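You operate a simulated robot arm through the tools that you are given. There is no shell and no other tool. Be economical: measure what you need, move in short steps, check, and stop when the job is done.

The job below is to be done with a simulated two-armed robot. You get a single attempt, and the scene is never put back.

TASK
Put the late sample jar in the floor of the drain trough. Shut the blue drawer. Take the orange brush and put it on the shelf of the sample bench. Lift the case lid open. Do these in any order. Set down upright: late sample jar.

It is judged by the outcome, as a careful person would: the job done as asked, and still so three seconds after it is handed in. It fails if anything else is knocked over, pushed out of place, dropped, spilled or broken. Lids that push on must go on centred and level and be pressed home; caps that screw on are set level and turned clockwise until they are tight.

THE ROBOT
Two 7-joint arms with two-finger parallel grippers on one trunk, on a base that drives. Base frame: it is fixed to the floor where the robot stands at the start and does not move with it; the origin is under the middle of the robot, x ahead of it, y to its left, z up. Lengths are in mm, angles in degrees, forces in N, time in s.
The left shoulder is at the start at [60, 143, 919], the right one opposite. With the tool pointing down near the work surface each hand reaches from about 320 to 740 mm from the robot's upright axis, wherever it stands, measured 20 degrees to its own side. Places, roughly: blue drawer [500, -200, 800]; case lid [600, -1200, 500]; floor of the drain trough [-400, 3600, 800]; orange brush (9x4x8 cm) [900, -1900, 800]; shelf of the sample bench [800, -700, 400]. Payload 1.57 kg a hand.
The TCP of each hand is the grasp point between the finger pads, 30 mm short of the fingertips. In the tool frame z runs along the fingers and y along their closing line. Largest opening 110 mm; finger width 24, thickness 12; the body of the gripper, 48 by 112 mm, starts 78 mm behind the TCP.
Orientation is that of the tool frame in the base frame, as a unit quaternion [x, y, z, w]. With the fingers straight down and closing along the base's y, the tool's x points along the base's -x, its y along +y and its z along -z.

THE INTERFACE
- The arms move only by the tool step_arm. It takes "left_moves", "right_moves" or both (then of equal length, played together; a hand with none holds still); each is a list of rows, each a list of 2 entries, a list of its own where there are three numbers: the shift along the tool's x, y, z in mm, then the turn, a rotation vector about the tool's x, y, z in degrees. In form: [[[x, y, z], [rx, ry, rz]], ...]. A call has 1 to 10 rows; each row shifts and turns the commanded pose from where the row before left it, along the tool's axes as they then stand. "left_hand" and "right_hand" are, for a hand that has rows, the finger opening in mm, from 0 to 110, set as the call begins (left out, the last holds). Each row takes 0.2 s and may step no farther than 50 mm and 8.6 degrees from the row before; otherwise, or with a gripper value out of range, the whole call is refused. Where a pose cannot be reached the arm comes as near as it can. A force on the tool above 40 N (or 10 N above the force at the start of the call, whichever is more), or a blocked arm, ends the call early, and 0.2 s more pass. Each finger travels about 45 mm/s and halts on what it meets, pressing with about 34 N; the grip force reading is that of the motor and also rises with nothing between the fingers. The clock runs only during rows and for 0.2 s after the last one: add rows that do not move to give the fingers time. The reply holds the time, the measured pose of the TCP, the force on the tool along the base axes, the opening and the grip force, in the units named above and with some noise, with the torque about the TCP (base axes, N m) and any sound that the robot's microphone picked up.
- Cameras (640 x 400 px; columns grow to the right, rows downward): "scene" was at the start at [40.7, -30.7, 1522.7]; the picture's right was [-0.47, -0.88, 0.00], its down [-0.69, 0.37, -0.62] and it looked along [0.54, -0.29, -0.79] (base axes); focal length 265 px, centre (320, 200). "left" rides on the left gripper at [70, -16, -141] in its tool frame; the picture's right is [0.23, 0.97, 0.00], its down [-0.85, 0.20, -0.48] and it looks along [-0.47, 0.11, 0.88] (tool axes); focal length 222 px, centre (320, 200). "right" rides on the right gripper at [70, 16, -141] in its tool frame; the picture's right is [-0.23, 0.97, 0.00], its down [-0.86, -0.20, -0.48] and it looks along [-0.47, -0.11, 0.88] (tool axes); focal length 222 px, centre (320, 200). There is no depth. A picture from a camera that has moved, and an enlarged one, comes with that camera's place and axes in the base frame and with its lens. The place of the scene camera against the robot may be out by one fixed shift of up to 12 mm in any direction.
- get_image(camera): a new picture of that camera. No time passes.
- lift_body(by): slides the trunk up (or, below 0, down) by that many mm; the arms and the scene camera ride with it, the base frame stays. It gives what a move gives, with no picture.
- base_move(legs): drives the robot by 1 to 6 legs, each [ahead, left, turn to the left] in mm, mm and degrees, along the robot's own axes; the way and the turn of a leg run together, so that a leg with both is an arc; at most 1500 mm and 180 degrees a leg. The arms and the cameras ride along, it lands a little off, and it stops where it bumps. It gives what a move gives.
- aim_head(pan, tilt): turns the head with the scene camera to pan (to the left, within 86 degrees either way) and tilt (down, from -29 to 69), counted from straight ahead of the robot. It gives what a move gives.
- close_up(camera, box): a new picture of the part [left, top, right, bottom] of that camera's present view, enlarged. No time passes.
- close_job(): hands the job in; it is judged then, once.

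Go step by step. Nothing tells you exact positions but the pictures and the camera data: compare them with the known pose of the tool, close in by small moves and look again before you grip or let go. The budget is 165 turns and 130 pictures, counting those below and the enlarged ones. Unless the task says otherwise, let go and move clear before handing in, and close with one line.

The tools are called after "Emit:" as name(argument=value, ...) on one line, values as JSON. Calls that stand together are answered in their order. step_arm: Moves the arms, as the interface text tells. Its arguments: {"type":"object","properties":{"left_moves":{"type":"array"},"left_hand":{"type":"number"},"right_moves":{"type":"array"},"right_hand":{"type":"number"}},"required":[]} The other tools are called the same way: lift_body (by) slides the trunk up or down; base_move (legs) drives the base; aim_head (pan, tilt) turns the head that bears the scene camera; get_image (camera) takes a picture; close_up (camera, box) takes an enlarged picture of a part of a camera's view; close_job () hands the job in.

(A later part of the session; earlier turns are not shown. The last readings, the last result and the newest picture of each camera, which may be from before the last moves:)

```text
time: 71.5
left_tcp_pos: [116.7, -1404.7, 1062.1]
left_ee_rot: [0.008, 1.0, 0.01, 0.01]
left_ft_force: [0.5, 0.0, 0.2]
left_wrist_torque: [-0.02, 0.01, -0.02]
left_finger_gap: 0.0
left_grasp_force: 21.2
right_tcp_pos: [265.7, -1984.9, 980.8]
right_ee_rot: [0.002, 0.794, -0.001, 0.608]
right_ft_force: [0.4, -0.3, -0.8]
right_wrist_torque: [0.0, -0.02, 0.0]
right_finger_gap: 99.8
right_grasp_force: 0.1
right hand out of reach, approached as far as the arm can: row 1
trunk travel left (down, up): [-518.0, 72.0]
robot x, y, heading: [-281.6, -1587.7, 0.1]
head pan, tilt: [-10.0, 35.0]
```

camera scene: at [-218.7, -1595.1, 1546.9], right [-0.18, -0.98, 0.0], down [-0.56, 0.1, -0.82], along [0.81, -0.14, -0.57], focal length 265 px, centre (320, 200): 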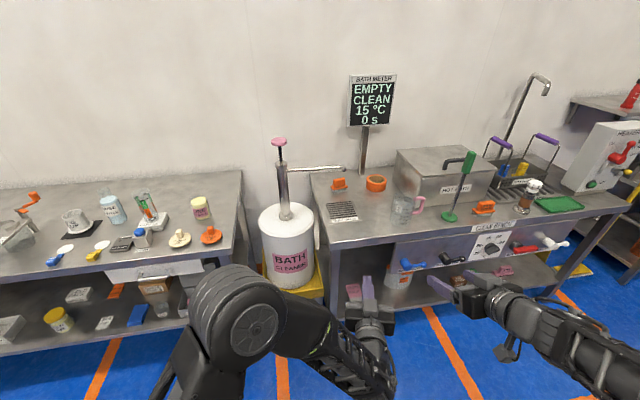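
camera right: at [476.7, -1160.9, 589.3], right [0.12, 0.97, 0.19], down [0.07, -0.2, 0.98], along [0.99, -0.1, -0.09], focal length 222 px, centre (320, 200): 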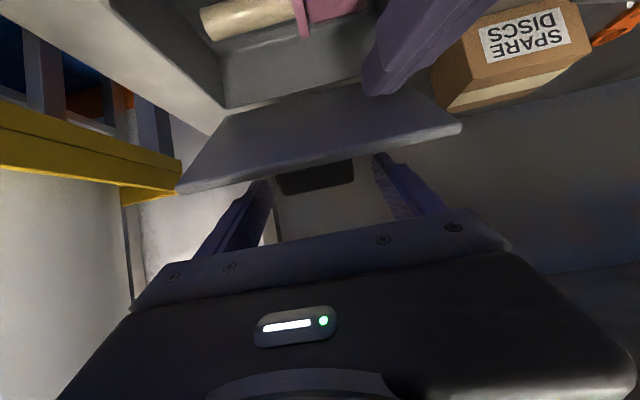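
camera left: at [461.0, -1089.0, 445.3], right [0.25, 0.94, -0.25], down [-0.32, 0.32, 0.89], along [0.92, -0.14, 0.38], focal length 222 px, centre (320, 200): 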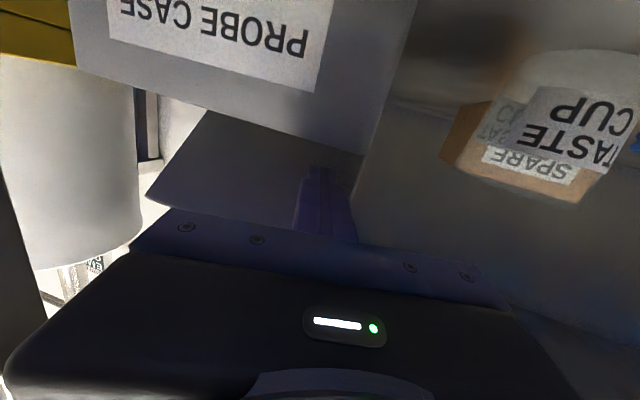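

Emit:
base_move(legs=[[0, -215, 0]])

Emit:
step_arm(right_moves=[[[10, 44, 0], [0, 0, 0]], [[10, 44, 0], [0, 0, 0]], [[10, 44, 0], [0, 0, 0]], [[10, 44, 0], [0, 0, 0]], [[10, 44, 0], [0, 0, 0]], [[10, 44, 0], [0, 0, 0]], [[10, 44, 0], [0, 0, 0]]])

Emit:
get_image(camera="scene")

Emit:
get_image(camera="right")

```text
time: 73.2
left_tcp_pos: [114.9, -1620.6, 1062.2]
left_ee_rot: [0.01, 1.0, 0.01, 0.012]
left_ft_force: [-0.5, -1.1, -0.2]
left_wrist_torque: [0.03, 0.01, 0.0]
left_finger_gap: 0.1
left_grasp_force: 21.2
right_tcp_pos: [263.4, -2201.9, 981.2]
right_ee_rot: [0.0, 0.794, 0.001, 0.608]
right_ft_force: [0.7, 0.0, 0.7]
right_wrist_torque: [0.03, 0.01, 0.04]
right_finger_gap: 99.9
right_grasp_force: 0.1
trunk travel left (down, up): [-518.0, 72.0]
robot x, y, heading: [-281.2, -1798.9, -0.1]
head pan, tilt: [-10.0, 35.0]
```

```text
time: 74.8
left_tcp_pos: [116.0, -1618.8, 1062.2]
left_ee_rot: [0.009, 1.0, 0.01, 0.011]
left_ft_force: [-0.4, -0.4, 0.4]
left_wrist_torque: [0.0, 0.01, -0.03]
left_finger_gap: 0.1
left_grasp_force: 21.3
right_tcp_pos: [251.5, -1892.8, 913.6]
right_ee_rot: [0.0, 0.794, 0.0, 0.608]
right_ft_force: [0.3, 0.1, 0.0]
right_wrist_torque: [0.03, -0.02, 0.01]
right_finger_gap: 99.9
right_grasp_force: 0.0
right hand out of reach, approached as far as the arm can: row 4
trunk travel left (down, up): [-518.0, 72.0]
robot x, y, heading: [-279.7, -1797.9, -0.2]
head pan, tilt: [-10.0, 35.0]
```

```text
63 pictures are left
camera scene: at [-219.2, -1809.6, 1546.9], right [-0.18, -0.98, 0.0], down [-0.56, 0.1, -0.82], along [0.81, -0.15, -0.57], focal length 265 px, centre (320, 200)
```

scene: 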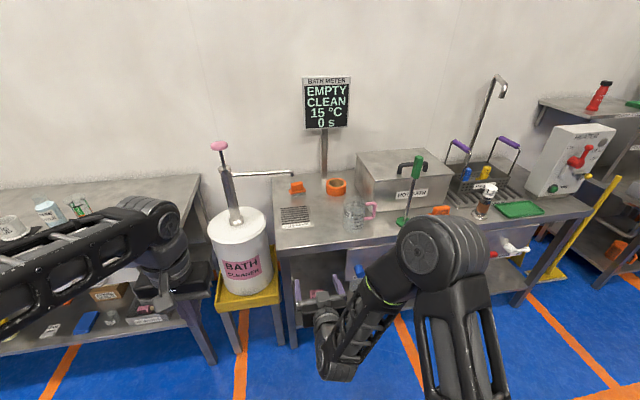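

```text
62 pictures are left
camera right: at [95.1, -1876.4, 884.0], right [0.06, 0.97, 0.22], down [-0.24, -0.2, 0.95], along [0.97, -0.11, 0.22], focal length 222 px, centre (320, 200)
```

right: 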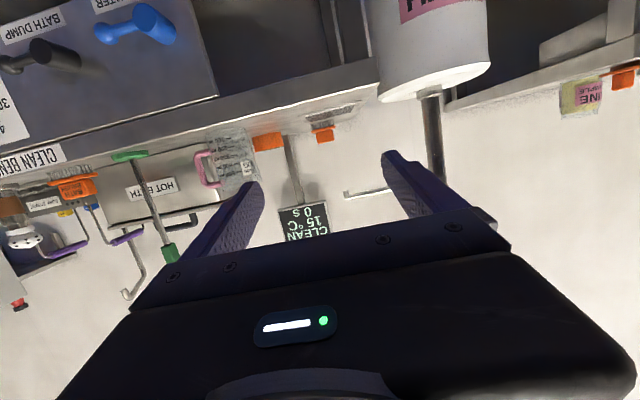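

Brush confirmed at about (904, −1896, mid z 838). I drive forward with the hand above the bench.

Emit:
base_move(legs=[[290, 0, 0]])

Emit:
step_arm(right_moves=[[[0, 0, 40], [0, 0, 0]], [[0, 0, 40], [0, 0, 0]], [[-10, 0, 40], [0, 0, 0]], [[-10, 0, 40], [0, 0, 0]]])

Emit:
get_image(camera="scene")

Emit:
get_image(camera="right")

```text
time: 76.8
left_tcp_pos: [407.8, -1619.7, 1062.6]
left_ee_rot: [0.009, 1.0, 0.009, 0.011]
left_ft_force: [-0.9, 0.3, 0.8]
left_wrist_torque: [0.01, 0.03, 0.01]
left_finger_gap: 0.0
left_grasp_force: 21.4
right_tcp_pos: [542.2, -1895.0, 915.6]
right_ee_rot: [0.0, 0.794, 0.001, 0.608]
right_ft_force: [0.4, 0.2, 0.0]
right_wrist_torque: [-0.01, 0.01, 0.02]
right_finger_gap: 100.0
right_grasp_force: 0.1
trunk travel left (down, up): [-518.0, 72.0]
robot x, y, heading: [9.8, -1803.4, -0.4]
head pan, tilt: [-10.0, 35.0]
```

```text
time: 77.8
left_tcp_pos: [407.1, -1619.1, 1062.9]
left_ee_rot: [0.009, 1.0, 0.01, 0.012]
left_ft_force: [0.4, -0.6, 0.3]
left_wrist_torque: [0.01, -0.01, 0.02]
left_finger_gap: 0.0
left_grasp_force: 21.3
right_tcp_pos: [703.0, -1894.2, 892.8]
right_ee_rot: [0.0, 0.794, 0.001, 0.608]
right_ft_force: [0.3, 0.3, 0.1]
right_wrist_torque: [-0.02, -0.03, -0.02]
right_finger_gap: 100.1
right_grasp_force: 0.1
trunk travel left (down, up): [-518.0, 72.0]
robot x, y, heading: [11.7, -1804.3, -0.3]
head pan, tilt: [-10.0, 35.0]
```

```text
61 pictures are left
camera scene: at [72.2, -1811.5, 1546.9], right [-0.18, -0.98, 0.0], down [-0.56, 0.1, -0.82], along [0.81, -0.15, -0.57], focal length 265 px, centre (320, 200)
```

scene: 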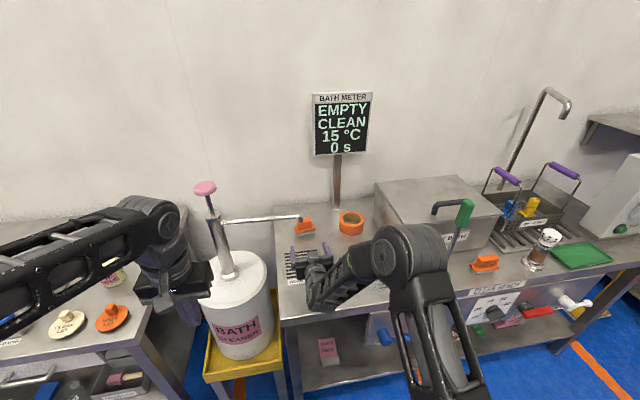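

```text
60 pictures are left
camera right: at [546.9, -1878.3, 861.9], right [0.06, 0.97, 0.22], down [-0.24, -0.2, 0.95], along [0.97, -0.11, 0.22], focal length 222 px, centre (320, 200)
```

right: 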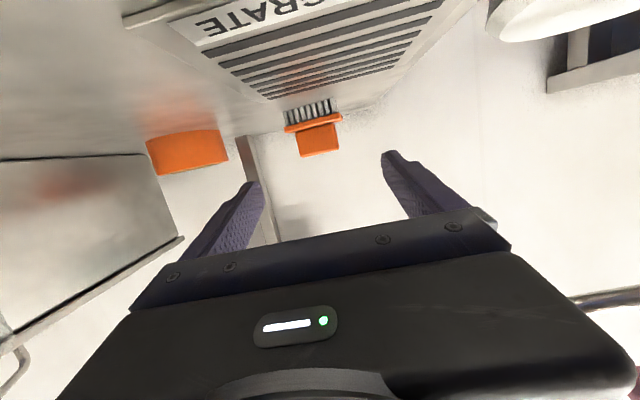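

The forearm's elbow would pass near the glass jug, so I raise the trunk for clearance while keeping the hand low.

Emit:
step_arm(right_moves=[[[0, 0, -40], [0, 0, 0]], [[0, 0, -40], [0, 0, 0]]])

Emit:
lift_body(by=65)

Emit:
step_arm(right_moves=[[[40, 0, 0], [0, 0, 0]], [[35, 0, 10], [0, 0, 0]], [[0, 0, 40], [0, 0, 0]], [[0, 0, 40], [0, 0, 0]], [[0, 0, 30], [0, 0, 0]]])

Emit:
get_image(camera="scene")

```text
time: 78.4
left_tcp_pos: [406.4, -1620.8, 1062.3]
left_ee_rot: [0.008, 1.0, 0.01, 0.012]
left_ft_force: [0.2, -1.3, -0.7]
left_wrist_torque: [0.01, 0.0, 0.0]
left_finger_gap: 0.0
left_grasp_force: 21.1
right_tcp_pos: [623.4, -1894.3, 913.4]
right_ee_rot: [0.0, 0.793, 0.001, 0.609]
right_ft_force: [0.0, -0.4, 0.3]
right_wrist_torque: [-0.02, 0.01, 0.0]
right_finger_gap: 99.9
right_grasp_force: 0.0
trunk travel left (down, up): [-518.0, 72.0]
robot x, y, heading: [8.7, -1799.9, -0.0]
head pan, tilt: [-10.0, 35.0]
```

```text
time: 79.4
left_tcp_pos: [406.3, -1620.1, 1128.5]
left_ee_rot: [0.009, 1.0, 0.01, 0.011]
left_ft_force: [1.4, -0.3, -0.5]
left_wrist_torque: [0.01, -0.04, 0.0]
left_finger_gap: 0.1
left_grasp_force: 21.1
right_tcp_pos: [625.2, -1894.9, 979.4]
right_ee_rot: [0.002, 0.794, -0.001, 0.608]
right_ft_force: [-0.1, -0.3, 0.7]
right_wrist_torque: [0.01, 0.02, -0.01]
right_finger_gap: 100.1
right_grasp_force: 0.2
trunk travel left (down, up): [-583.0, 7.0]
robot x, y, heading: [13.1, -1799.0, -0.4]
head pan, tilt: [-10.0, 35.0]
```

```text
time: 80.6
left_tcp_pos: [405.8, -1620.9, 1128.6]
left_ee_rot: [0.009, 1.0, 0.01, 0.011]
left_ft_force: [0.1, -0.1, -0.6]
left_wrist_torque: [0.0, -0.04, 0.01]
left_finger_gap: 0.0
left_grasp_force: 21.3
right_tcp_pos: [721.9, -1894.6, 873.1]
right_ee_rot: [0.001, 0.794, 0.0, 0.608]
right_ft_force: [0.4, -0.2, 0.6]
right_wrist_torque: [0.03, -0.03, 0.01]
right_finger_gap: 99.9
right_grasp_force: 0.0
trunk travel left (down, up): [-583.0, 7.0]
robot x, y, heading: [10.7, -1803.5, 0.0]
head pan, tilt: [-10.0, 35.0]
```

```text
59 pictures are left
camera scene: at [72.3, -1811.6, 1611.9], right [-0.18, -0.98, 0.0], down [-0.56, 0.1, -0.82], along [0.81, -0.15, -0.57], focal length 265 px, centre (320, 200)
```

scene: 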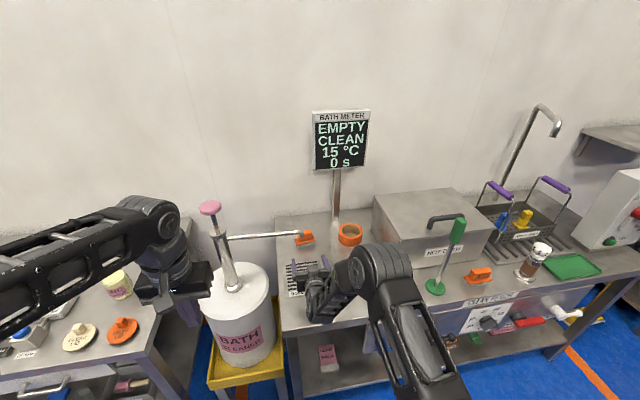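

Emit:
step_arm(right_moves=[[[0, 0, 0], [0, 7, 0]], [[-12, -1, 30], [0, 0, 0]], [[-12, -1, 30], [0, 0, 0]], [[-12, -1, 30], [0, 0, 0]]])

Emit:
get_image(camera="right")

Emit:
close_up(camera="scene", box=[220, 180, 420, 305])

```text
time: 81.6
left_tcp_pos: [406.7, -1619.7, 1128.6]
left_ee_rot: [0.009, 1.0, 0.01, 0.011]
left_ft_force: [-0.6, 0.3, -0.5]
left_wrist_torque: [0.0, 0.0, -0.02]
left_finger_gap: 0.2
left_grasp_force: 20.8
right_tcp_pos: [819.7, -1897.9, 874.0]
right_ee_rot: [0.0, 0.83, 0.0, 0.558]
right_ft_force: [-0.1, 0.1, 0.0]
right_wrist_torque: [0.0, -0.03, -0.02]
right_finger_gap: 99.9
right_grasp_force: 0.1
trunk travel left (down, up): [-583.0, 7.0]
robot x, y, heading: [11.7, -1800.9, -0.4]
head pan, tilt: [-10.0, 35.0]
```

```text
58 pictures are left
camera right: at [660.2, -1881.4, 862.5], right [0.09, 0.97, 0.21], down [-0.12, -0.2, 0.97], along [0.99, -0.11, 0.1], focal length 222 px, centre (320, 200)
```

right: 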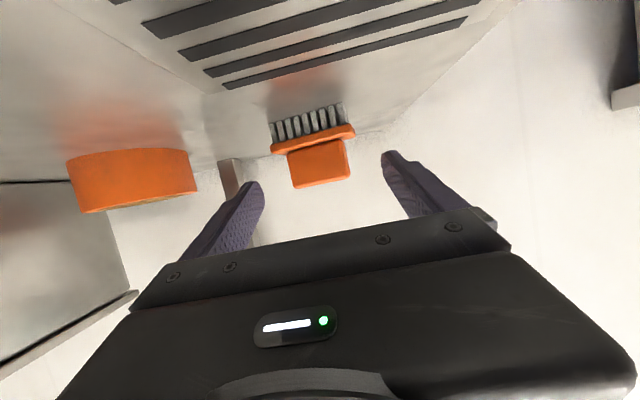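

```text
3.20 times, centred on (320, 242) of scene
camera zoom: at [72.5, -1811.5, 1611.9], right [-0.18, -0.98, 0.0], down [-0.56, 0.1, -0.82], along [0.81, -0.15, -0.57], focal length 847 px, centre (320, 64)
```

zoom: 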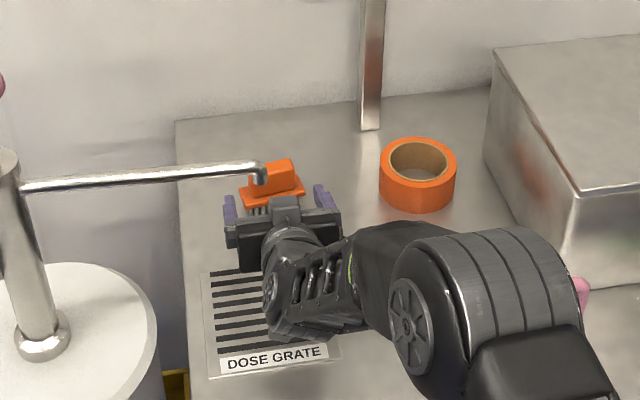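

Emit:
step_arm(right_moves=[[[-4, -1, 25], [0, 0, 0]], [[-4, -1, 25], [0, 0, 0]], [[-4, 0, 24], [0, 0, 0]]])

Emit:
get_image(camera="right")

```text
time: 82.4
left_tcp_pos: [406.2, -1620.9, 1128.1]
left_ee_rot: [0.008, 1.0, 0.01, 0.011]
left_ft_force: [0.6, -0.6, -0.6]
left_wrist_torque: [0.02, 0.0, 0.0]
left_finger_gap: 0.0
left_grasp_force: 21.6
right_tcp_pos: [891.6, -1898.0, 857.2]
right_ee_rot: [0.0, 0.829, 0.001, 0.559]
right_ft_force: [0.3, -0.2, -0.1]
right_wrist_torque: [0.02, -0.03, -0.06]
right_finger_gap: 100.2
right_grasp_force: 0.0
trunk travel left (down, up): [-583.0, 7.0]
robot x, y, heading: [7.9, -1800.8, -0.4]
head pan, tilt: [-10.0, 35.0]
```

```text
56 pictures are left
camera right: at [732.7, -1882.7, 845.9], right [0.08, 0.97, 0.21], down [-0.12, -0.2, 0.97], along [0.99, -0.11, 0.1], focal length 222 px, centre (320, 200)
```

right: 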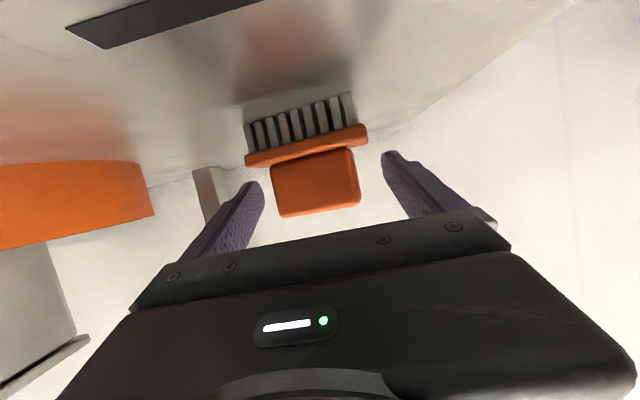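

Handle lies between the pads. Closing.

Emit:
step_arm(right_moves=[[[0, 0, 0], [0, 0, 0]], [[0, 0, 0], [0, 0, 0]], [[0, 0, 0], [0, 0, 0]], [[0, 0, 0], [0, 0, 0]], [[0, 0, 0], [0, 0, 0]]], right_hand=30)

Emit:
get_image(camera="right")

```text
time: 83.6
left_tcp_pos: [405.7, -1619.4, 1128.6]
left_ee_rot: [0.008, 1.0, 0.01, 0.011]
left_ft_force: [-0.4, -1.0, -0.6]
left_wrist_torque: [0.02, 0.02, -0.01]
left_finger_gap: 0.0
left_grasp_force: 20.9
right_tcp_pos: [890.9, -1899.1, 857.9]
right_ee_rot: [0.001, 0.83, 0.0, 0.558]
right_ft_force: [-0.5, 0.5, -0.5]
right_wrist_torque: [-0.02, 0.0, 0.01]
right_finger_gap: 61.3
right_grasp_force: 33.8
trunk travel left (down, up): [-583.0, 7.0]
robot x, y, heading: [10.0, -1798.8, -0.2]
head pan, tilt: [-10.0, 35.0]
```

```text
55 pictures are left
camera right: at [732.3, -1882.7, 846.2], right [0.09, 0.97, 0.21], down [-0.12, -0.2, 0.97], along [0.99, -0.11, 0.1], focal length 222 px, centre (320, 200)
```

right: 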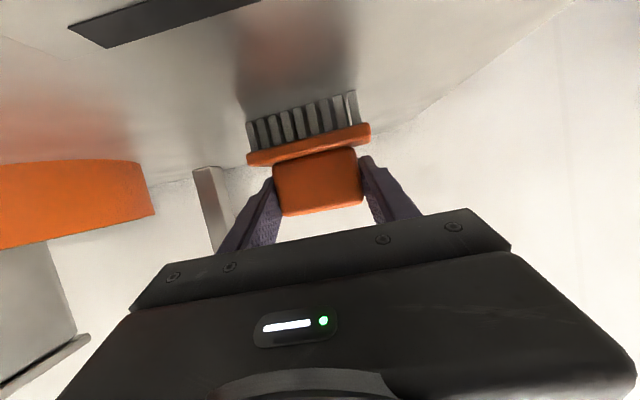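

Brush gripped. Lift slightly and back out under the spout.

Emit:
step_arm(right_moves=[[[-14, 0, -5], [0, 0, 0]], [[-5, 0, -2], [0, 0, 0]], [[15, -2, -37], [0, 0, 0]], [[15, -2, -37], [0, 0, 0]], [[15, -2, -37], [0, 0, 0]], [[15, -2, -37], [0, 0, 0]]])

Emit:
close_up(camera="scene", box=[220, 180, 420, 305])

```text
time: 85.0
left_tcp_pos: [403.8, -1620.2, 1129.3]
left_ee_rot: [0.009, 1.0, 0.01, 0.013]
left_ft_force: [0.3, 0.4, 0.8]
left_wrist_torque: [0.0, 0.03, 0.02]
left_finger_gap: 0.2
left_grasp_force: 21.4
right_tcp_pos: [732.4, -1907.1, 881.0]
right_ee_rot: [0.0, 0.828, 0.001, 0.561]
right_ft_force: [-4.9, -0.2, 11.5]
right_wrist_torque: [0.04, -0.15, 0.05]
right_finger_gap: 59.2
right_grasp_force: 31.4
trunk travel left (down, up): [-583.0, 7.0]
robot x, y, heading: [11.1, -1797.4, -0.4]
head pan, tilt: [-10.0, 35.0]
```

```text
3.20 times, centred on (320, 242) of scene
camera zoom: at [69.7, -1811.5, 1612.2], right [-0.18, -0.98, 0.0], down [-0.56, 0.1, -0.82], along [0.81, -0.15, -0.57], focal length 847 px, centre (320, 64)
```

zoom: 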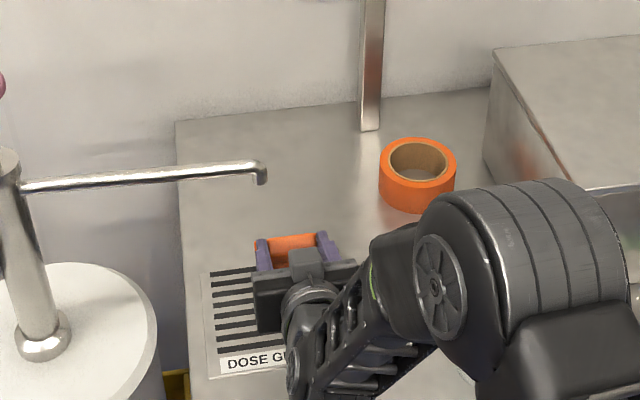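

Emit:
get_image(camera="right")

```text
53 pictures are left
camera right: at [572.9, -1890.7, 869.0], right [0.08, 0.97, 0.21], down [-0.13, -0.2, 0.97], along [0.99, -0.11, 0.11], focal length 222 px, centre (320, 200)
```

right: 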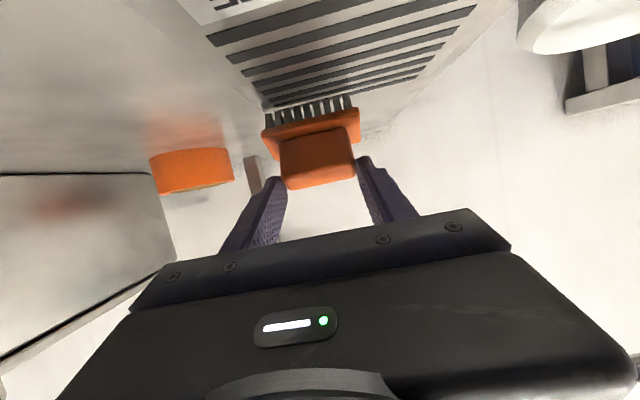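

The brush has pivoted a little in the grip and still touches; I raise it clear.

Emit:
step_arm(right_moves=[[[-18, 0, -8], [0, 0, 0]], [[-18, 0, -8], [0, 0, 0]], [[0, 0, 0], [0, 0, 0]]])

Emit:
get_image(camera="right")

Emit:
close_up(camera="scene", box=[270, 230, 350, 280])

```text
time: 85.8
left_tcp_pos: [407.0, -1620.5, 1128.2]
left_ee_rot: [0.009, 1.0, 0.009, 0.011]
left_ft_force: [1.2, 0.0, -0.5]
left_wrist_torque: [-0.02, 0.0, 0.02]
left_finger_gap: 0.0
left_grasp_force: 21.9
right_tcp_pos: [729.7, -1907.0, 917.5]
right_ee_rot: [0.0, 0.829, 0.0, 0.559]
right_ft_force: [0.7, 0.3, -0.7]
right_wrist_torque: [0.02, 0.04, 0.03]
right_finger_gap: 58.9
right_grasp_force: 34.4
trunk travel left (down, up): [-583.0, 7.0]
robot x, y, heading: [11.1, -1802.2, 0.1]
head pan, tilt: [-10.0, 35.0]
```

```text
52 pictures are left
camera right: at [572.0, -1891.0, 905.9], right [0.09, 0.97, 0.21], down [-0.12, -0.2, 0.97], along [0.99, -0.11, 0.1], focal length 222 px, centre (320, 200)
```

right: 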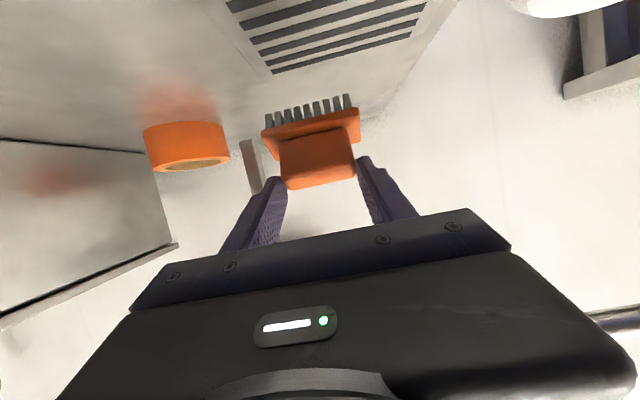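

```text
8.00 times, centred on (310, 255) of scene
camera zoom: at [71.8, -1811.5, 1611.9], right [-0.18, -0.98, 0.0], down [-0.56, 0.1, -0.82], along [0.81, -0.15, -0.57], focal length 2118 px, centre (400, -240)
```

zoom: 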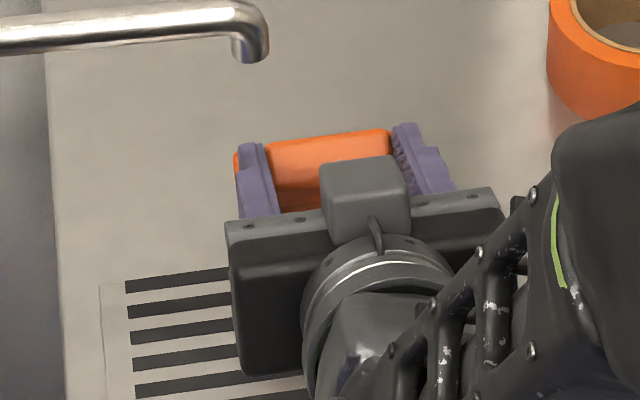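

Brush is held. I back out and drive to the sample bench's shelf; the free gap there is between the pocket tray and the keep jar (y ≈ −400…−553).

Emit:
base_move(legs=[[-320, 0, 0], [0, 1430, 0]])

Emit:
lift_body(by=-430)

Emit:
aim_head(pan=-10, tilt=40)

Emit:
get_image(camera="scene")

Emit:
get_image(camera="right")

```text
time: 94.7
left_tcp_pos: [91.3, -189.8, 1128.5]
left_ee_rot: [0.008, 1.0, 0.01, 0.011]
left_ft_force: [-0.4, 0.3, 0.5]
left_wrist_torque: [-0.02, 0.0, -0.01]
left_finger_gap: 0.3
left_grasp_force: 20.9
right_tcp_pos: [417.1, -476.8, 917.4]
right_ee_rot: [-0.001, 0.829, 0.001, 0.559]
right_ft_force: [-0.7, 0.9, -0.6]
right_wrist_torque: [0.02, 0.03, 0.0]
right_finger_gap: 59.0
right_grasp_force: 34.1
trunk travel left (down, up): [-583.0, 7.0]
robot x, y, heading: [-302.6, -373.0, -0.1]
head pan, tilt: [-10.0, 35.0]
```

```text
refused: -430 is not a number from -400 to 400
```

```text
time: 95.3
left_tcp_pos: [91.9, -191.0, 1128.0]
left_ee_rot: [0.007, 1.0, 0.01, 0.011]
left_ft_force: [0.0, 0.2, 0.3]
left_wrist_torque: [0.01, 0.01, 0.0]
left_finger_gap: 0.2
left_grasp_force: 21.2
right_tcp_pos: [416.6, -477.2, 918.2]
right_ee_rot: [-0.001, 0.829, 0.001, 0.559]
right_ft_force: [-0.7, 0.8, -0.5]
right_wrist_torque: [0.01, 0.02, -0.03]
right_finger_gap: 59.1
right_grasp_force: 33.9
trunk travel left (down, up): [-583.0, 7.0]
robot x, y, heading: [-306.0, -369.6, -0.1]
head pan, tilt: [-10.0, 40.0]
```

```text
50 pictures are left
camera scene: at [-245.6, -382.4, 1604.4], right [-0.17, -0.98, 0.0], down [-0.63, 0.11, -0.77], along [0.75, -0.13, -0.64], focal length 265 px, centre (320, 200)
```

scene: 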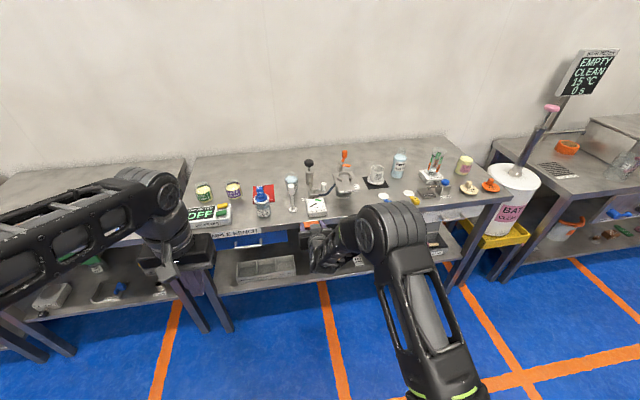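

```text
49 pictures are left
camera right: at [258.0, -460.9, 905.9], right [0.08, 0.97, 0.21], down [-0.12, -0.2, 0.97], along [0.99, -0.11, 0.1], focal length 222 px, centre (320, 200)
```

right: 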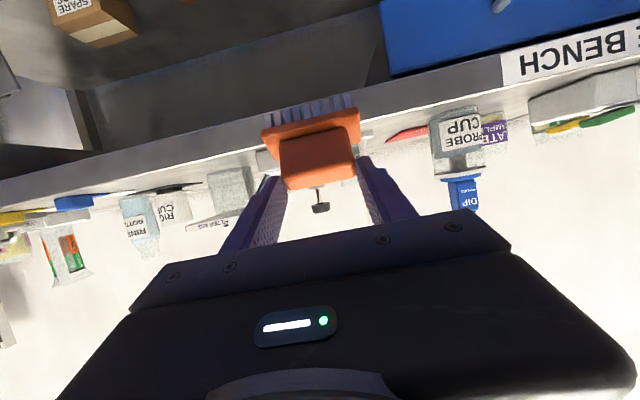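

Emit:
base_move(legs=[[-80, 0, 0]])

Emit:
lift_body(by=-380)

Emit:
get_image(camera="scene")

Emit:
get_image(camera="left")

```text
time: 96.4
left_tcp_pos: [10.5, -190.4, 1127.8]
left_ee_rot: [0.009, 1.0, 0.008, 0.013]
left_ft_force: [-0.1, -0.4, 0.4]
left_wrist_torque: [0.02, -0.09, 0.0]
left_finger_gap: 0.1
left_grasp_force: 21.0
right_tcp_pos: [335.7, -476.9, 918.5]
right_ee_rot: [0.0, 0.829, 0.001, 0.559]
right_ft_force: [-1.1, 0.2, -0.2]
right_wrist_torque: [0.01, 0.02, 0.0]
right_finger_gap: 59.0
right_grasp_force: 33.9
trunk travel left (down, up): [-583.0, 7.0]
robot x, y, heading: [-381.4, -375.7, -0.3]
head pan, tilt: [-10.0, 40.0]
```

```text
time: 100.0
left_tcp_pos: [11.0, -190.6, 748.9]
left_ee_rot: [0.008, 1.0, 0.01, 0.011]
left_ft_force: [-0.3, 0.0, -0.1]
left_wrist_torque: [0.03, -0.02, -0.01]
left_finger_gap: 0.2
left_grasp_force: 21.1
right_tcp_pos: [337.1, -476.2, 537.0]
right_ee_rot: [-0.001, 0.829, 0.001, 0.559]
right_ft_force: [0.1, 0.1, -0.2]
right_wrist_torque: [-0.02, 0.05, 0.03]
right_finger_gap: 59.0
right_grasp_force: 34.0
trunk travel left (down, up): [-203.0, 387.0]
robot x, y, heading: [-384.8, -370.8, -0.0]
head pan, tilt: [-10.0, 40.0]
```

```text
48 pictures are left
camera scene: at [-325.6, -382.3, 1224.4], right [-0.17, -0.98, 0.0], down [-0.63, 0.11, -0.77], along [0.75, -0.13, -0.64], focal length 265 px, centre (320, 200)
```

scene: 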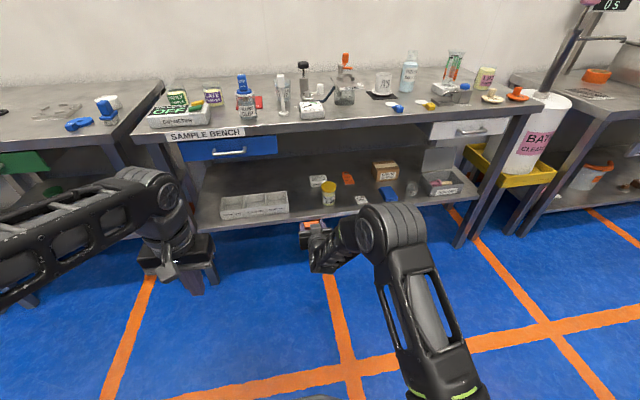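

```text
47 pictures are left
camera left: at [-62.3, -208.4, 886.6], right [-0.21, 0.98, 0.01], down [0.85, 0.18, 0.5], along [0.49, 0.12, -0.86], focal length 222 px, centre (320, 200)
```

left: 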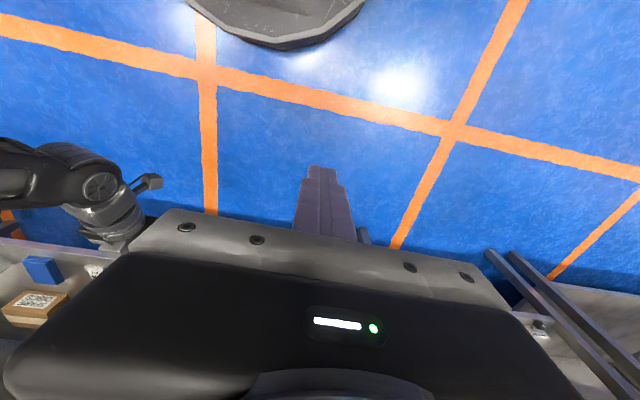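

Emit:
close_up(camera="scene", box=[200, 165, 400, 290])

Emit:
close_up(camera="right", box=[160, 0, 480, 200])

```text
3.20 times, centred on (300, 228) of scene
camera zoom: at [-325.6, -382.3, 1224.4], right [-0.17, -0.98, 0.0], down [-0.63, 0.11, -0.77], along [0.75, -0.13, -0.64], focal length 847 px, centre (384, 112)
```

zoom: 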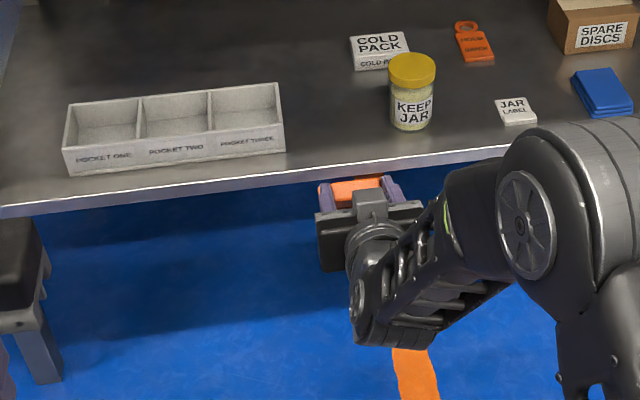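

```text
2.00 times, centred on (320, 100) of right
camera zoom: at [178.0, -461.0, 526.0], right [0.08, 0.97, 0.21], down [-0.12, -0.2, 0.97], along [0.99, -0.11, 0.1], focal length 444 px, centre (320, 400)
```

zoom: 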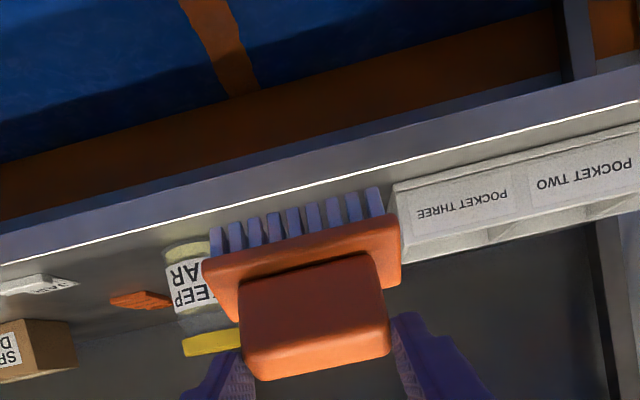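

The gap is clear (y −400…−555). The brush leans with its bristles forward by roughly 25°, so I pitch the hand 25° further down to level it and look again.

Emit:
step_arm(right_moves=[[[0, 0, 0], [0, 8.4, 0]], [[0, 0, 0], [0, 8.4, 0]], [[0, 0, 0], [0, 8.2, 0]]])

Emit:
close_up(camera="scene", box=[280, 200, 360, 250])

Emit:
close_up(camera="right", box=[160, 50, 480, 250])

```text
time: 100.8
left_tcp_pos: [10.7, -190.5, 748.7]
left_ee_rot: [0.007, 1.0, 0.009, 0.011]
left_ft_force: [0.7, 0.4, -0.3]
left_wrist_torque: [0.0, -0.01, -0.02]
left_finger_gap: 0.1
left_grasp_force: 21.8
right_tcp_pos: [336.9, -477.0, 537.2]
right_ee_rot: [0.0, 0.931, 0.001, 0.366]
right_ft_force: [-0.3, -1.2, -0.2]
right_wrist_torque: [0.03, 0.02, 0.0]
right_finger_gap: 59.0
right_grasp_force: 34.5
trunk travel left (down, up): [-203.0, 387.0]
robot x, y, heading: [-383.1, -373.0, -0.1]
head pan, tilt: [-10.0, 40.0]
```

```text
8.00 times, centred on (320, 225) of scene
camera zoom: at [-325.6, -382.3, 1224.3], right [-0.17, -0.98, 0.0], down [-0.63, 0.11, -0.77], along [0.75, -0.13, -0.64], focal length 2118 px, centre (320, 0)
```

zoom: 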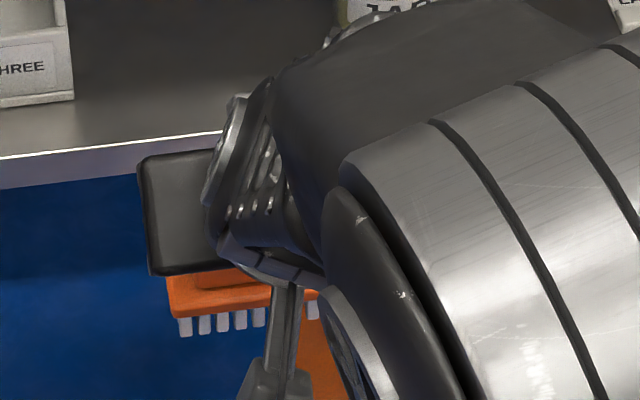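

```text
2.00 times, centred on (320, 150) of right
camera zoom: at [188.2, -461.4, 594.0], right [0.16, 0.97, 0.16], down [0.3, -0.2, 0.93], along [0.94, -0.11, -0.33], focal length 444 px, centre (320, 300)
```

zoom: 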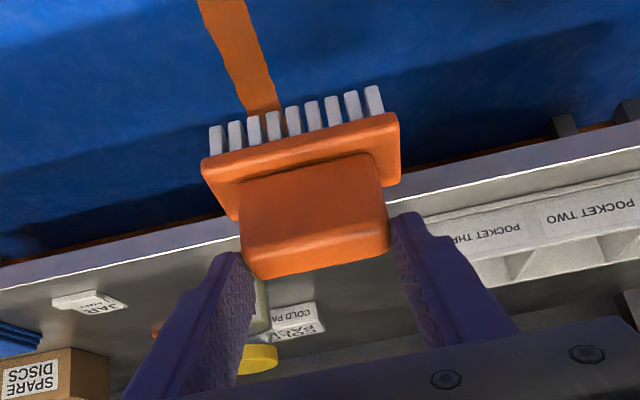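

Emit:
step_arm(right_moves=[[[0, 0, 0], [0, 8.4, 0]]])

Emit:
base_move(legs=[[275, 0, 0]])

Emit:
get_image(camera="scene")

Emit:
close_up(camera="right", box=[160, 50, 480, 250])

```text
time: 101.2
left_tcp_pos: [11.6, -191.6, 746.7]
left_ee_rot: [0.008, 1.0, 0.01, 0.012]
left_ft_force: [-0.2, -0.4, -0.4]
left_wrist_torque: [-0.01, -0.05, -0.01]
left_finger_gap: 0.0
left_grasp_force: 21.6
right_tcp_pos: [337.0, -477.9, 537.0]
right_ee_rot: [-0.001, 0.955, 0.001, 0.297]
right_ft_force: [0.3, 0.0, -0.5]
right_wrist_torque: [0.01, 0.02, 0.0]
right_finger_gap: 59.0
right_grasp_force: 34.1
trunk travel left (down, up): [-203.0, 387.0]
robot x, y, heading: [-386.7, -370.7, -0.3]
head pan, tilt: [-10.0, 40.0]
```

```text
time: 103.2
left_tcp_pos: [287.3, -190.0, 748.4]
left_ee_rot: [0.007, 1.0, 0.01, 0.012]
left_ft_force: [0.6, 0.5, 0.9]
left_wrist_torque: [0.0, 0.01, 0.04]
left_finger_gap: 0.3
left_grasp_force: 21.4
right_tcp_pos: [612.5, -477.1, 536.9]
right_ee_rot: [0.0, 0.955, 0.0, 0.297]
right_ft_force: [-0.4, 0.0, -0.5]
right_wrist_torque: [-0.02, 0.03, -0.01]
right_finger_gap: 58.8
right_grasp_force: 34.2
trunk travel left (down, up): [-203.0, 387.0]
robot x, y, heading: [-106.4, -373.6, -0.1]
head pan, tilt: [-10.0, 40.0]
```

```text
42 pictures are left
camera scene: at [-49.6, -382.5, 1224.3], right [-0.17, -0.98, 0.0], down [-0.63, 0.11, -0.77], along [0.75, -0.13, -0.64], focal length 265 px, centre (320, 200)
```

scene: 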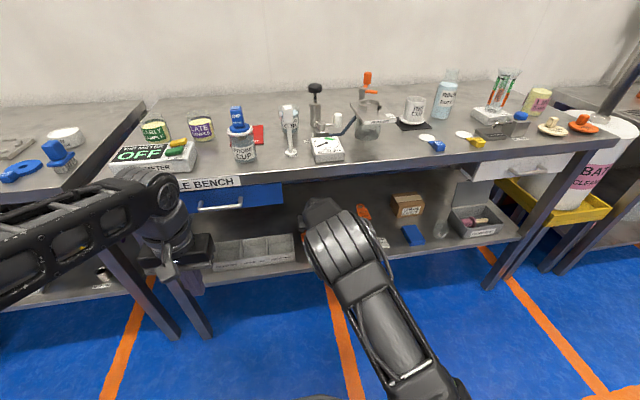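

```text
2.00 times, centred on (320, 150) of right
camera zoom: at [473.7, -461.3, 614.4], right [0.18, 0.97, 0.13], down [0.43, -0.2, 0.88], along [0.88, -0.11, -0.46], focal length 444 px, centre (320, 300)
```

zoom: 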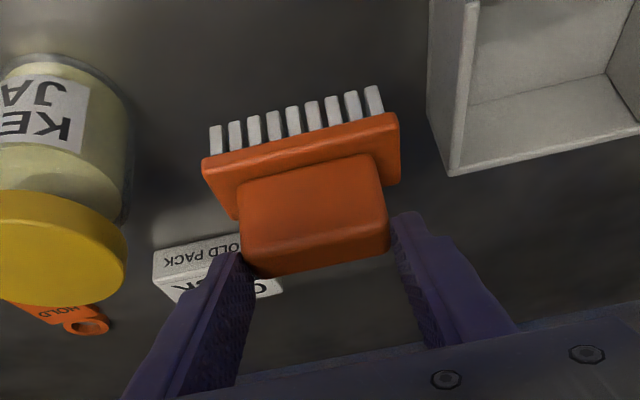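

Brush looks roughly upright between the jar and tray with clear space. Lower it to the shelf until contact.

Emit:
step_arm(right_moves=[[[6.8, 0, 9.9], [0, 0, 0]], [[6.8, 0, 9.9], [0, 0, 0]], [[6.8, 0, 9.9], [0, 0, 0]], [[5.7, 0, 8.2], [0, 0, 0]]])

Emit:
close_up(camera="right", box=[160, 50, 480, 250])

```text
time: 104.2
left_tcp_pos: [287.6, -191.2, 748.0]
left_ee_rot: [0.008, 1.0, 0.009, 0.011]
left_ft_force: [-0.1, 0.1, -0.6]
left_wrist_torque: [0.01, -0.04, -0.01]
left_finger_gap: 0.1
left_grasp_force: 21.7
right_tcp_pos: [613.1, -476.8, 490.6]
right_ee_rot: [-0.001, 0.954, 0.001, 0.299]
right_ft_force: [0.0, 0.9, -0.6]
right_wrist_torque: [-0.02, 0.02, 0.02]
right_finger_gap: 59.1
right_grasp_force: 34.2
trunk travel left (down, up): [-203.0, 387.0]
robot x, y, heading: [-105.9, -371.1, 0.0]
head pan, tilt: [-10.0, 40.0]
```

```text
2.00 times, centred on (320, 150) of right
camera zoom: at [473.9, -461.1, 568.4], right [0.18, 0.97, 0.13], down [0.43, -0.2, 0.88], along [0.88, -0.11, -0.46], focal length 444 px, centre (320, 300)
```

zoom: 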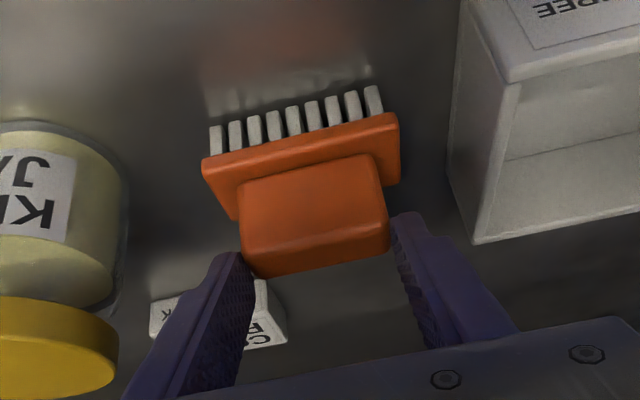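

Emit:
step_arm(right_moves=[[[2.8, 0, 4.1], [0, 0, 0]], [[2.8, 0, 4.1], [0, 0, 0]], [[1.7, 0, 2.5], [0, 0, 0]], [[1.7, 0, 2.5], [0, 0, 0]]])

Emit:
close_up(camera="right", box=[160, 50, 480, 250])

```text
time: 105.2
left_tcp_pos: [287.2, -191.4, 748.2]
left_ee_rot: [0.007, 1.0, 0.009, 0.012]
left_ft_force: [-0.6, 0.1, 0.0]
left_wrist_torque: [0.03, -0.01, 0.02]
left_finger_gap: 0.1
left_grasp_force: 21.4
right_tcp_pos: [612.0, -476.2, 475.9]
right_ee_rot: [-0.001, 0.955, 0.0, 0.297]
right_ft_force: [-1.7, -0.1, 16.9]
right_wrist_torque: [-0.13, -0.08, 0.02]
right_finger_gap: 59.4
right_grasp_force: 31.1
trunk travel left (down, up): [-203.0, 387.0]
robot x, y, heading: [-109.0, -371.8, 0.1]
head pan, tilt: [-10.0, 40.0]
```

```text
2.00 times, centred on (320, 150) of right
camera zoom: at [473.2, -461.1, 553.0], right [0.18, 0.97, 0.13], down [0.43, -0.2, 0.88], along [0.88, -0.11, -0.46], focal length 444 px, centre (320, 300)
```

zoom: 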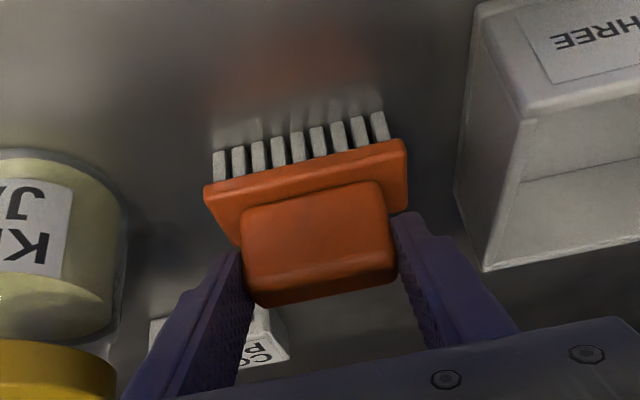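

Contact made. Release the brush gently.

Emit:
step_arm(right_moves=[[[-1.1, 0, -1.6], [0, 0, 0]], [[0, 0, 0], [0, 0, 0]], [[0, 0, 0], [0, 0, 0]]], right_hand=90)

Emit:
close_up(camera="right", box=[160, 50, 480, 250])

```text
time: 106.0
left_tcp_pos: [287.9, -190.5, 748.0]
left_ee_rot: [0.008, 1.0, 0.009, 0.012]
left_ft_force: [0.5, 0.6, 0.0]
left_wrist_torque: [0.01, 0.02, 0.01]
left_finger_gap: 0.0
left_grasp_force: 21.1
right_tcp_pos: [612.4, -476.2, 476.9]
right_ee_rot: [-0.001, 0.955, 0.0, 0.297]
right_ft_force: [-0.6, 0.8, 0.6]
right_wrist_torque: [0.0, 0.0, -0.03]
right_finger_gap: 90.0
right_grasp_force: 0.1
trunk travel left (down, up): [-203.0, 387.0]
robot x, y, heading: [-107.9, -372.0, 0.3]
head pan, tilt: [-10.0, 40.0]
```

```text
2.00 times, centred on (320, 150) of right
camera zoom: at [473.8, -461.0, 554.0], right [0.18, 0.97, 0.13], down [0.43, -0.2, 0.88], along [0.88, -0.11, -0.46], focal length 444 px, centre (320, 300)
```

zoom: 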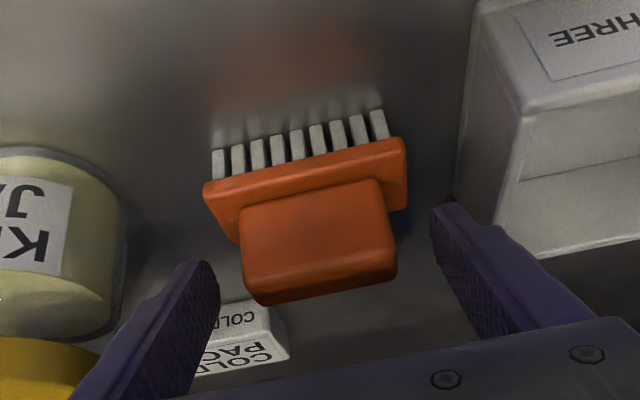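

Brush stands on the shelf. Withdraw the hand up and back.

Emit:
step_arm(right_moves=[[[0, 0, -30], [0, 0, 0]], [[5, 0, -35], [0, 0, 0]], [[10, 0, -35], [0, 0, 0]], [[20, 0, -30], [0, 0, 0]], [[20, 0, -30], [0, 0, 0]]])

Emit:
base_move(legs=[[-200, 0, 0]])

Emit:
close_up(camera="scene", box=[200, 150, 500, 337])

```text
time: 107.2
left_tcp_pos: [287.7, -190.6, 748.2]
left_ee_rot: [0.007, 1.0, 0.009, 0.011]
left_ft_force: [-0.3, 0.5, 0.7]
left_wrist_torque: [-0.02, 0.05, -0.01]
left_finger_gap: 0.0
left_grasp_force: 21.0
right_tcp_pos: [476.8, -476.5, 578.3]
right_ee_rot: [-0.001, 0.955, 0.001, 0.297]
right_ft_force: [0.0, 0.5, 0.0]
right_wrist_torque: [0.01, -0.01, 0.01]
right_finger_gap: 89.9
right_grasp_force: 0.0
trunk travel left (down, up): [-203.0, 387.0]
robot x, y, heading: [-108.7, -375.0, -0.3]
head pan, tilt: [-10.0, 40.0]
```

```text
time: 108.8
left_tcp_pos: [90.4, -190.5, 749.1]
left_ee_rot: [0.006, 1.0, 0.01, 0.011]
left_ft_force: [0.0, -0.8, 0.0]
left_wrist_torque: [-0.04, -0.02, 0.0]
left_finger_gap: 0.0
left_grasp_force: 20.9
right_tcp_pos: [278.9, -475.9, 578.2]
right_ee_rot: [-0.003, 0.955, 0.001, 0.296]
right_ft_force: [-0.5, 0.1, 0.3]
right_wrist_torque: [-0.04, 0.0, -0.01]
right_finger_gap: 90.0
right_grasp_force: 0.1
trunk travel left (down, up): [-203.0, 387.0]
robot x, y, heading: [-305.3, -370.6, 0.1]
head pan, tilt: [-10.0, 40.0]
```

```text
2.13 times, centred on (350, 244) of scene
camera zoom: at [-247.2, -382.5, 1224.4], right [-0.17, -0.99, 0.0], down [-0.63, 0.11, -0.77], along [0.75, -0.13, -0.64], focal length 565 px, centre (256, 107)
```

zoom: 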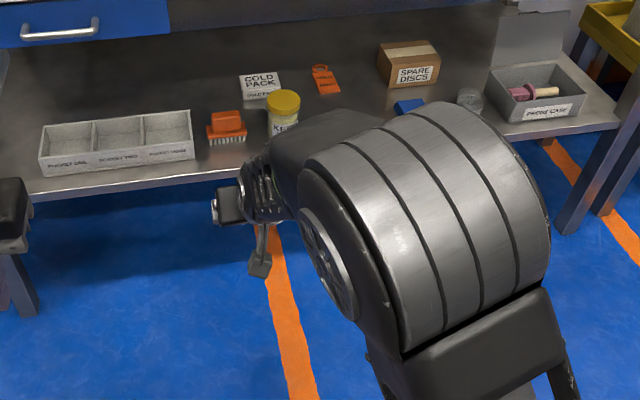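

Brush stands fine beside the keep jar. Now the jar: I tuck the right arm, raise the trunk and use the left arm.

Emit:
step_arm(right_moves=[[[0, 0, -10], [0, 8.6, 0]], [[0, 0, -10], [0, 8.6, 0]], [[0, 0, -10], [0, 8.6, 0]], [[0, 0, -10], [0, 8.6, 0]], [[28, -36, -10], [0, 0, 0]], [[28, -36, -10], [0, 0, 0]], [[28, -36, -10], [0, 0, 0]], [[28, -36, -10], [0, 0, 0]], [[28, -36, -10], [0, 0, 0]], [[28, -36, -10], [0, 0, 0]]], right_hand=20)

Emit:
lift_body(by=370)

Emit:
aim_head(pan=15, tilt=45)

Emit:
get_image(camera="scene")

```text
time: 111.0
left_tcp_pos: [89.9, -189.8, 748.0]
left_ee_rot: [0.006, 1.0, 0.01, 0.012]
left_ft_force: [-0.5, 0.4, 0.1]
left_wrist_torque: [0.0, -0.02, 0.03]
left_finger_gap: 0.3
left_grasp_force: 20.9
right_tcp_pos: [97.4, -693.3, 673.5]
right_ee_rot: [-0.004, 1.0, -0.001, 0.001]
right_ft_force: [-0.5, 0.0, 0.7]
right_wrist_torque: [0.0, -0.01, -0.01]
right_finger_gap: 19.9
right_grasp_force: 0.1
trunk travel left (down, up): [-203.0, 387.0]
robot x, y, heading: [-305.0, -369.1, 0.3]
head pan, tilt: [-10.0, 40.0]
```

```text
time: 114.5
left_tcp_pos: [89.3, -191.4, 1117.6]
left_ee_rot: [0.006, 1.0, 0.01, 0.011]
left_ft_force: [-0.3, -0.7, 0.0]
left_wrist_torque: [-0.03, -0.01, 0.02]
left_finger_gap: 0.0
left_grasp_force: 21.4
right_tcp_pos: [97.3, -692.1, 1042.5]
right_ee_rot: [-0.002, 1.0, 0.001, 0.001]
right_ft_force: [-0.3, -0.8, -0.3]
right_wrist_torque: [-0.01, 0.04, 0.03]
right_finger_gap: 20.0
right_grasp_force: 0.1
trunk travel left (down, up): [-573.0, 17.0]
robot x, y, heading: [-306.0, -375.3, 0.2]
head pan, tilt: [-10.0, 40.0]
```

```text
time: 115.4
left_tcp_pos: [90.8, -189.9, 1118.5]
left_ee_rot: [0.006, 1.0, 0.009, 0.011]
left_ft_force: [0.5, 0.1, -0.1]
left_wrist_torque: [0.01, -0.02, 0.01]
left_finger_gap: 0.1
left_grasp_force: 21.7
right_tcp_pos: [97.5, -693.2, 1044.3]
right_ee_rot: [-0.002, 1.0, 0.0, 0.001]
right_ft_force: [-0.1, -0.3, 0.1]
right_wrist_torque: [0.01, 0.0, 0.01]
right_finger_gap: 20.0
right_grasp_force: 0.0
trunk travel left (down, up): [-573.0, 17.0]
robot x, y, heading: [-307.5, -372.8, 0.2]
head pan, tilt: [15.0, 45.0]
```

```text
36 pictures are left
camera scene: at [-252.5, -346.9, 1587.1], right [0.26, -0.97, 0.0], down [-0.68, -0.18, -0.71], along [0.68, 0.18, -0.71], focal length 265 px, centre (320, 200)
```

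scene: 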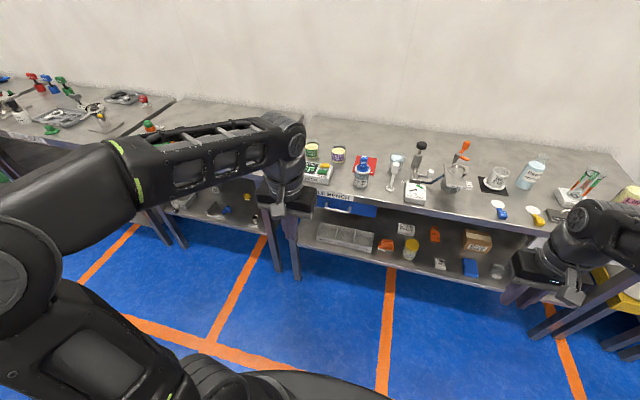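

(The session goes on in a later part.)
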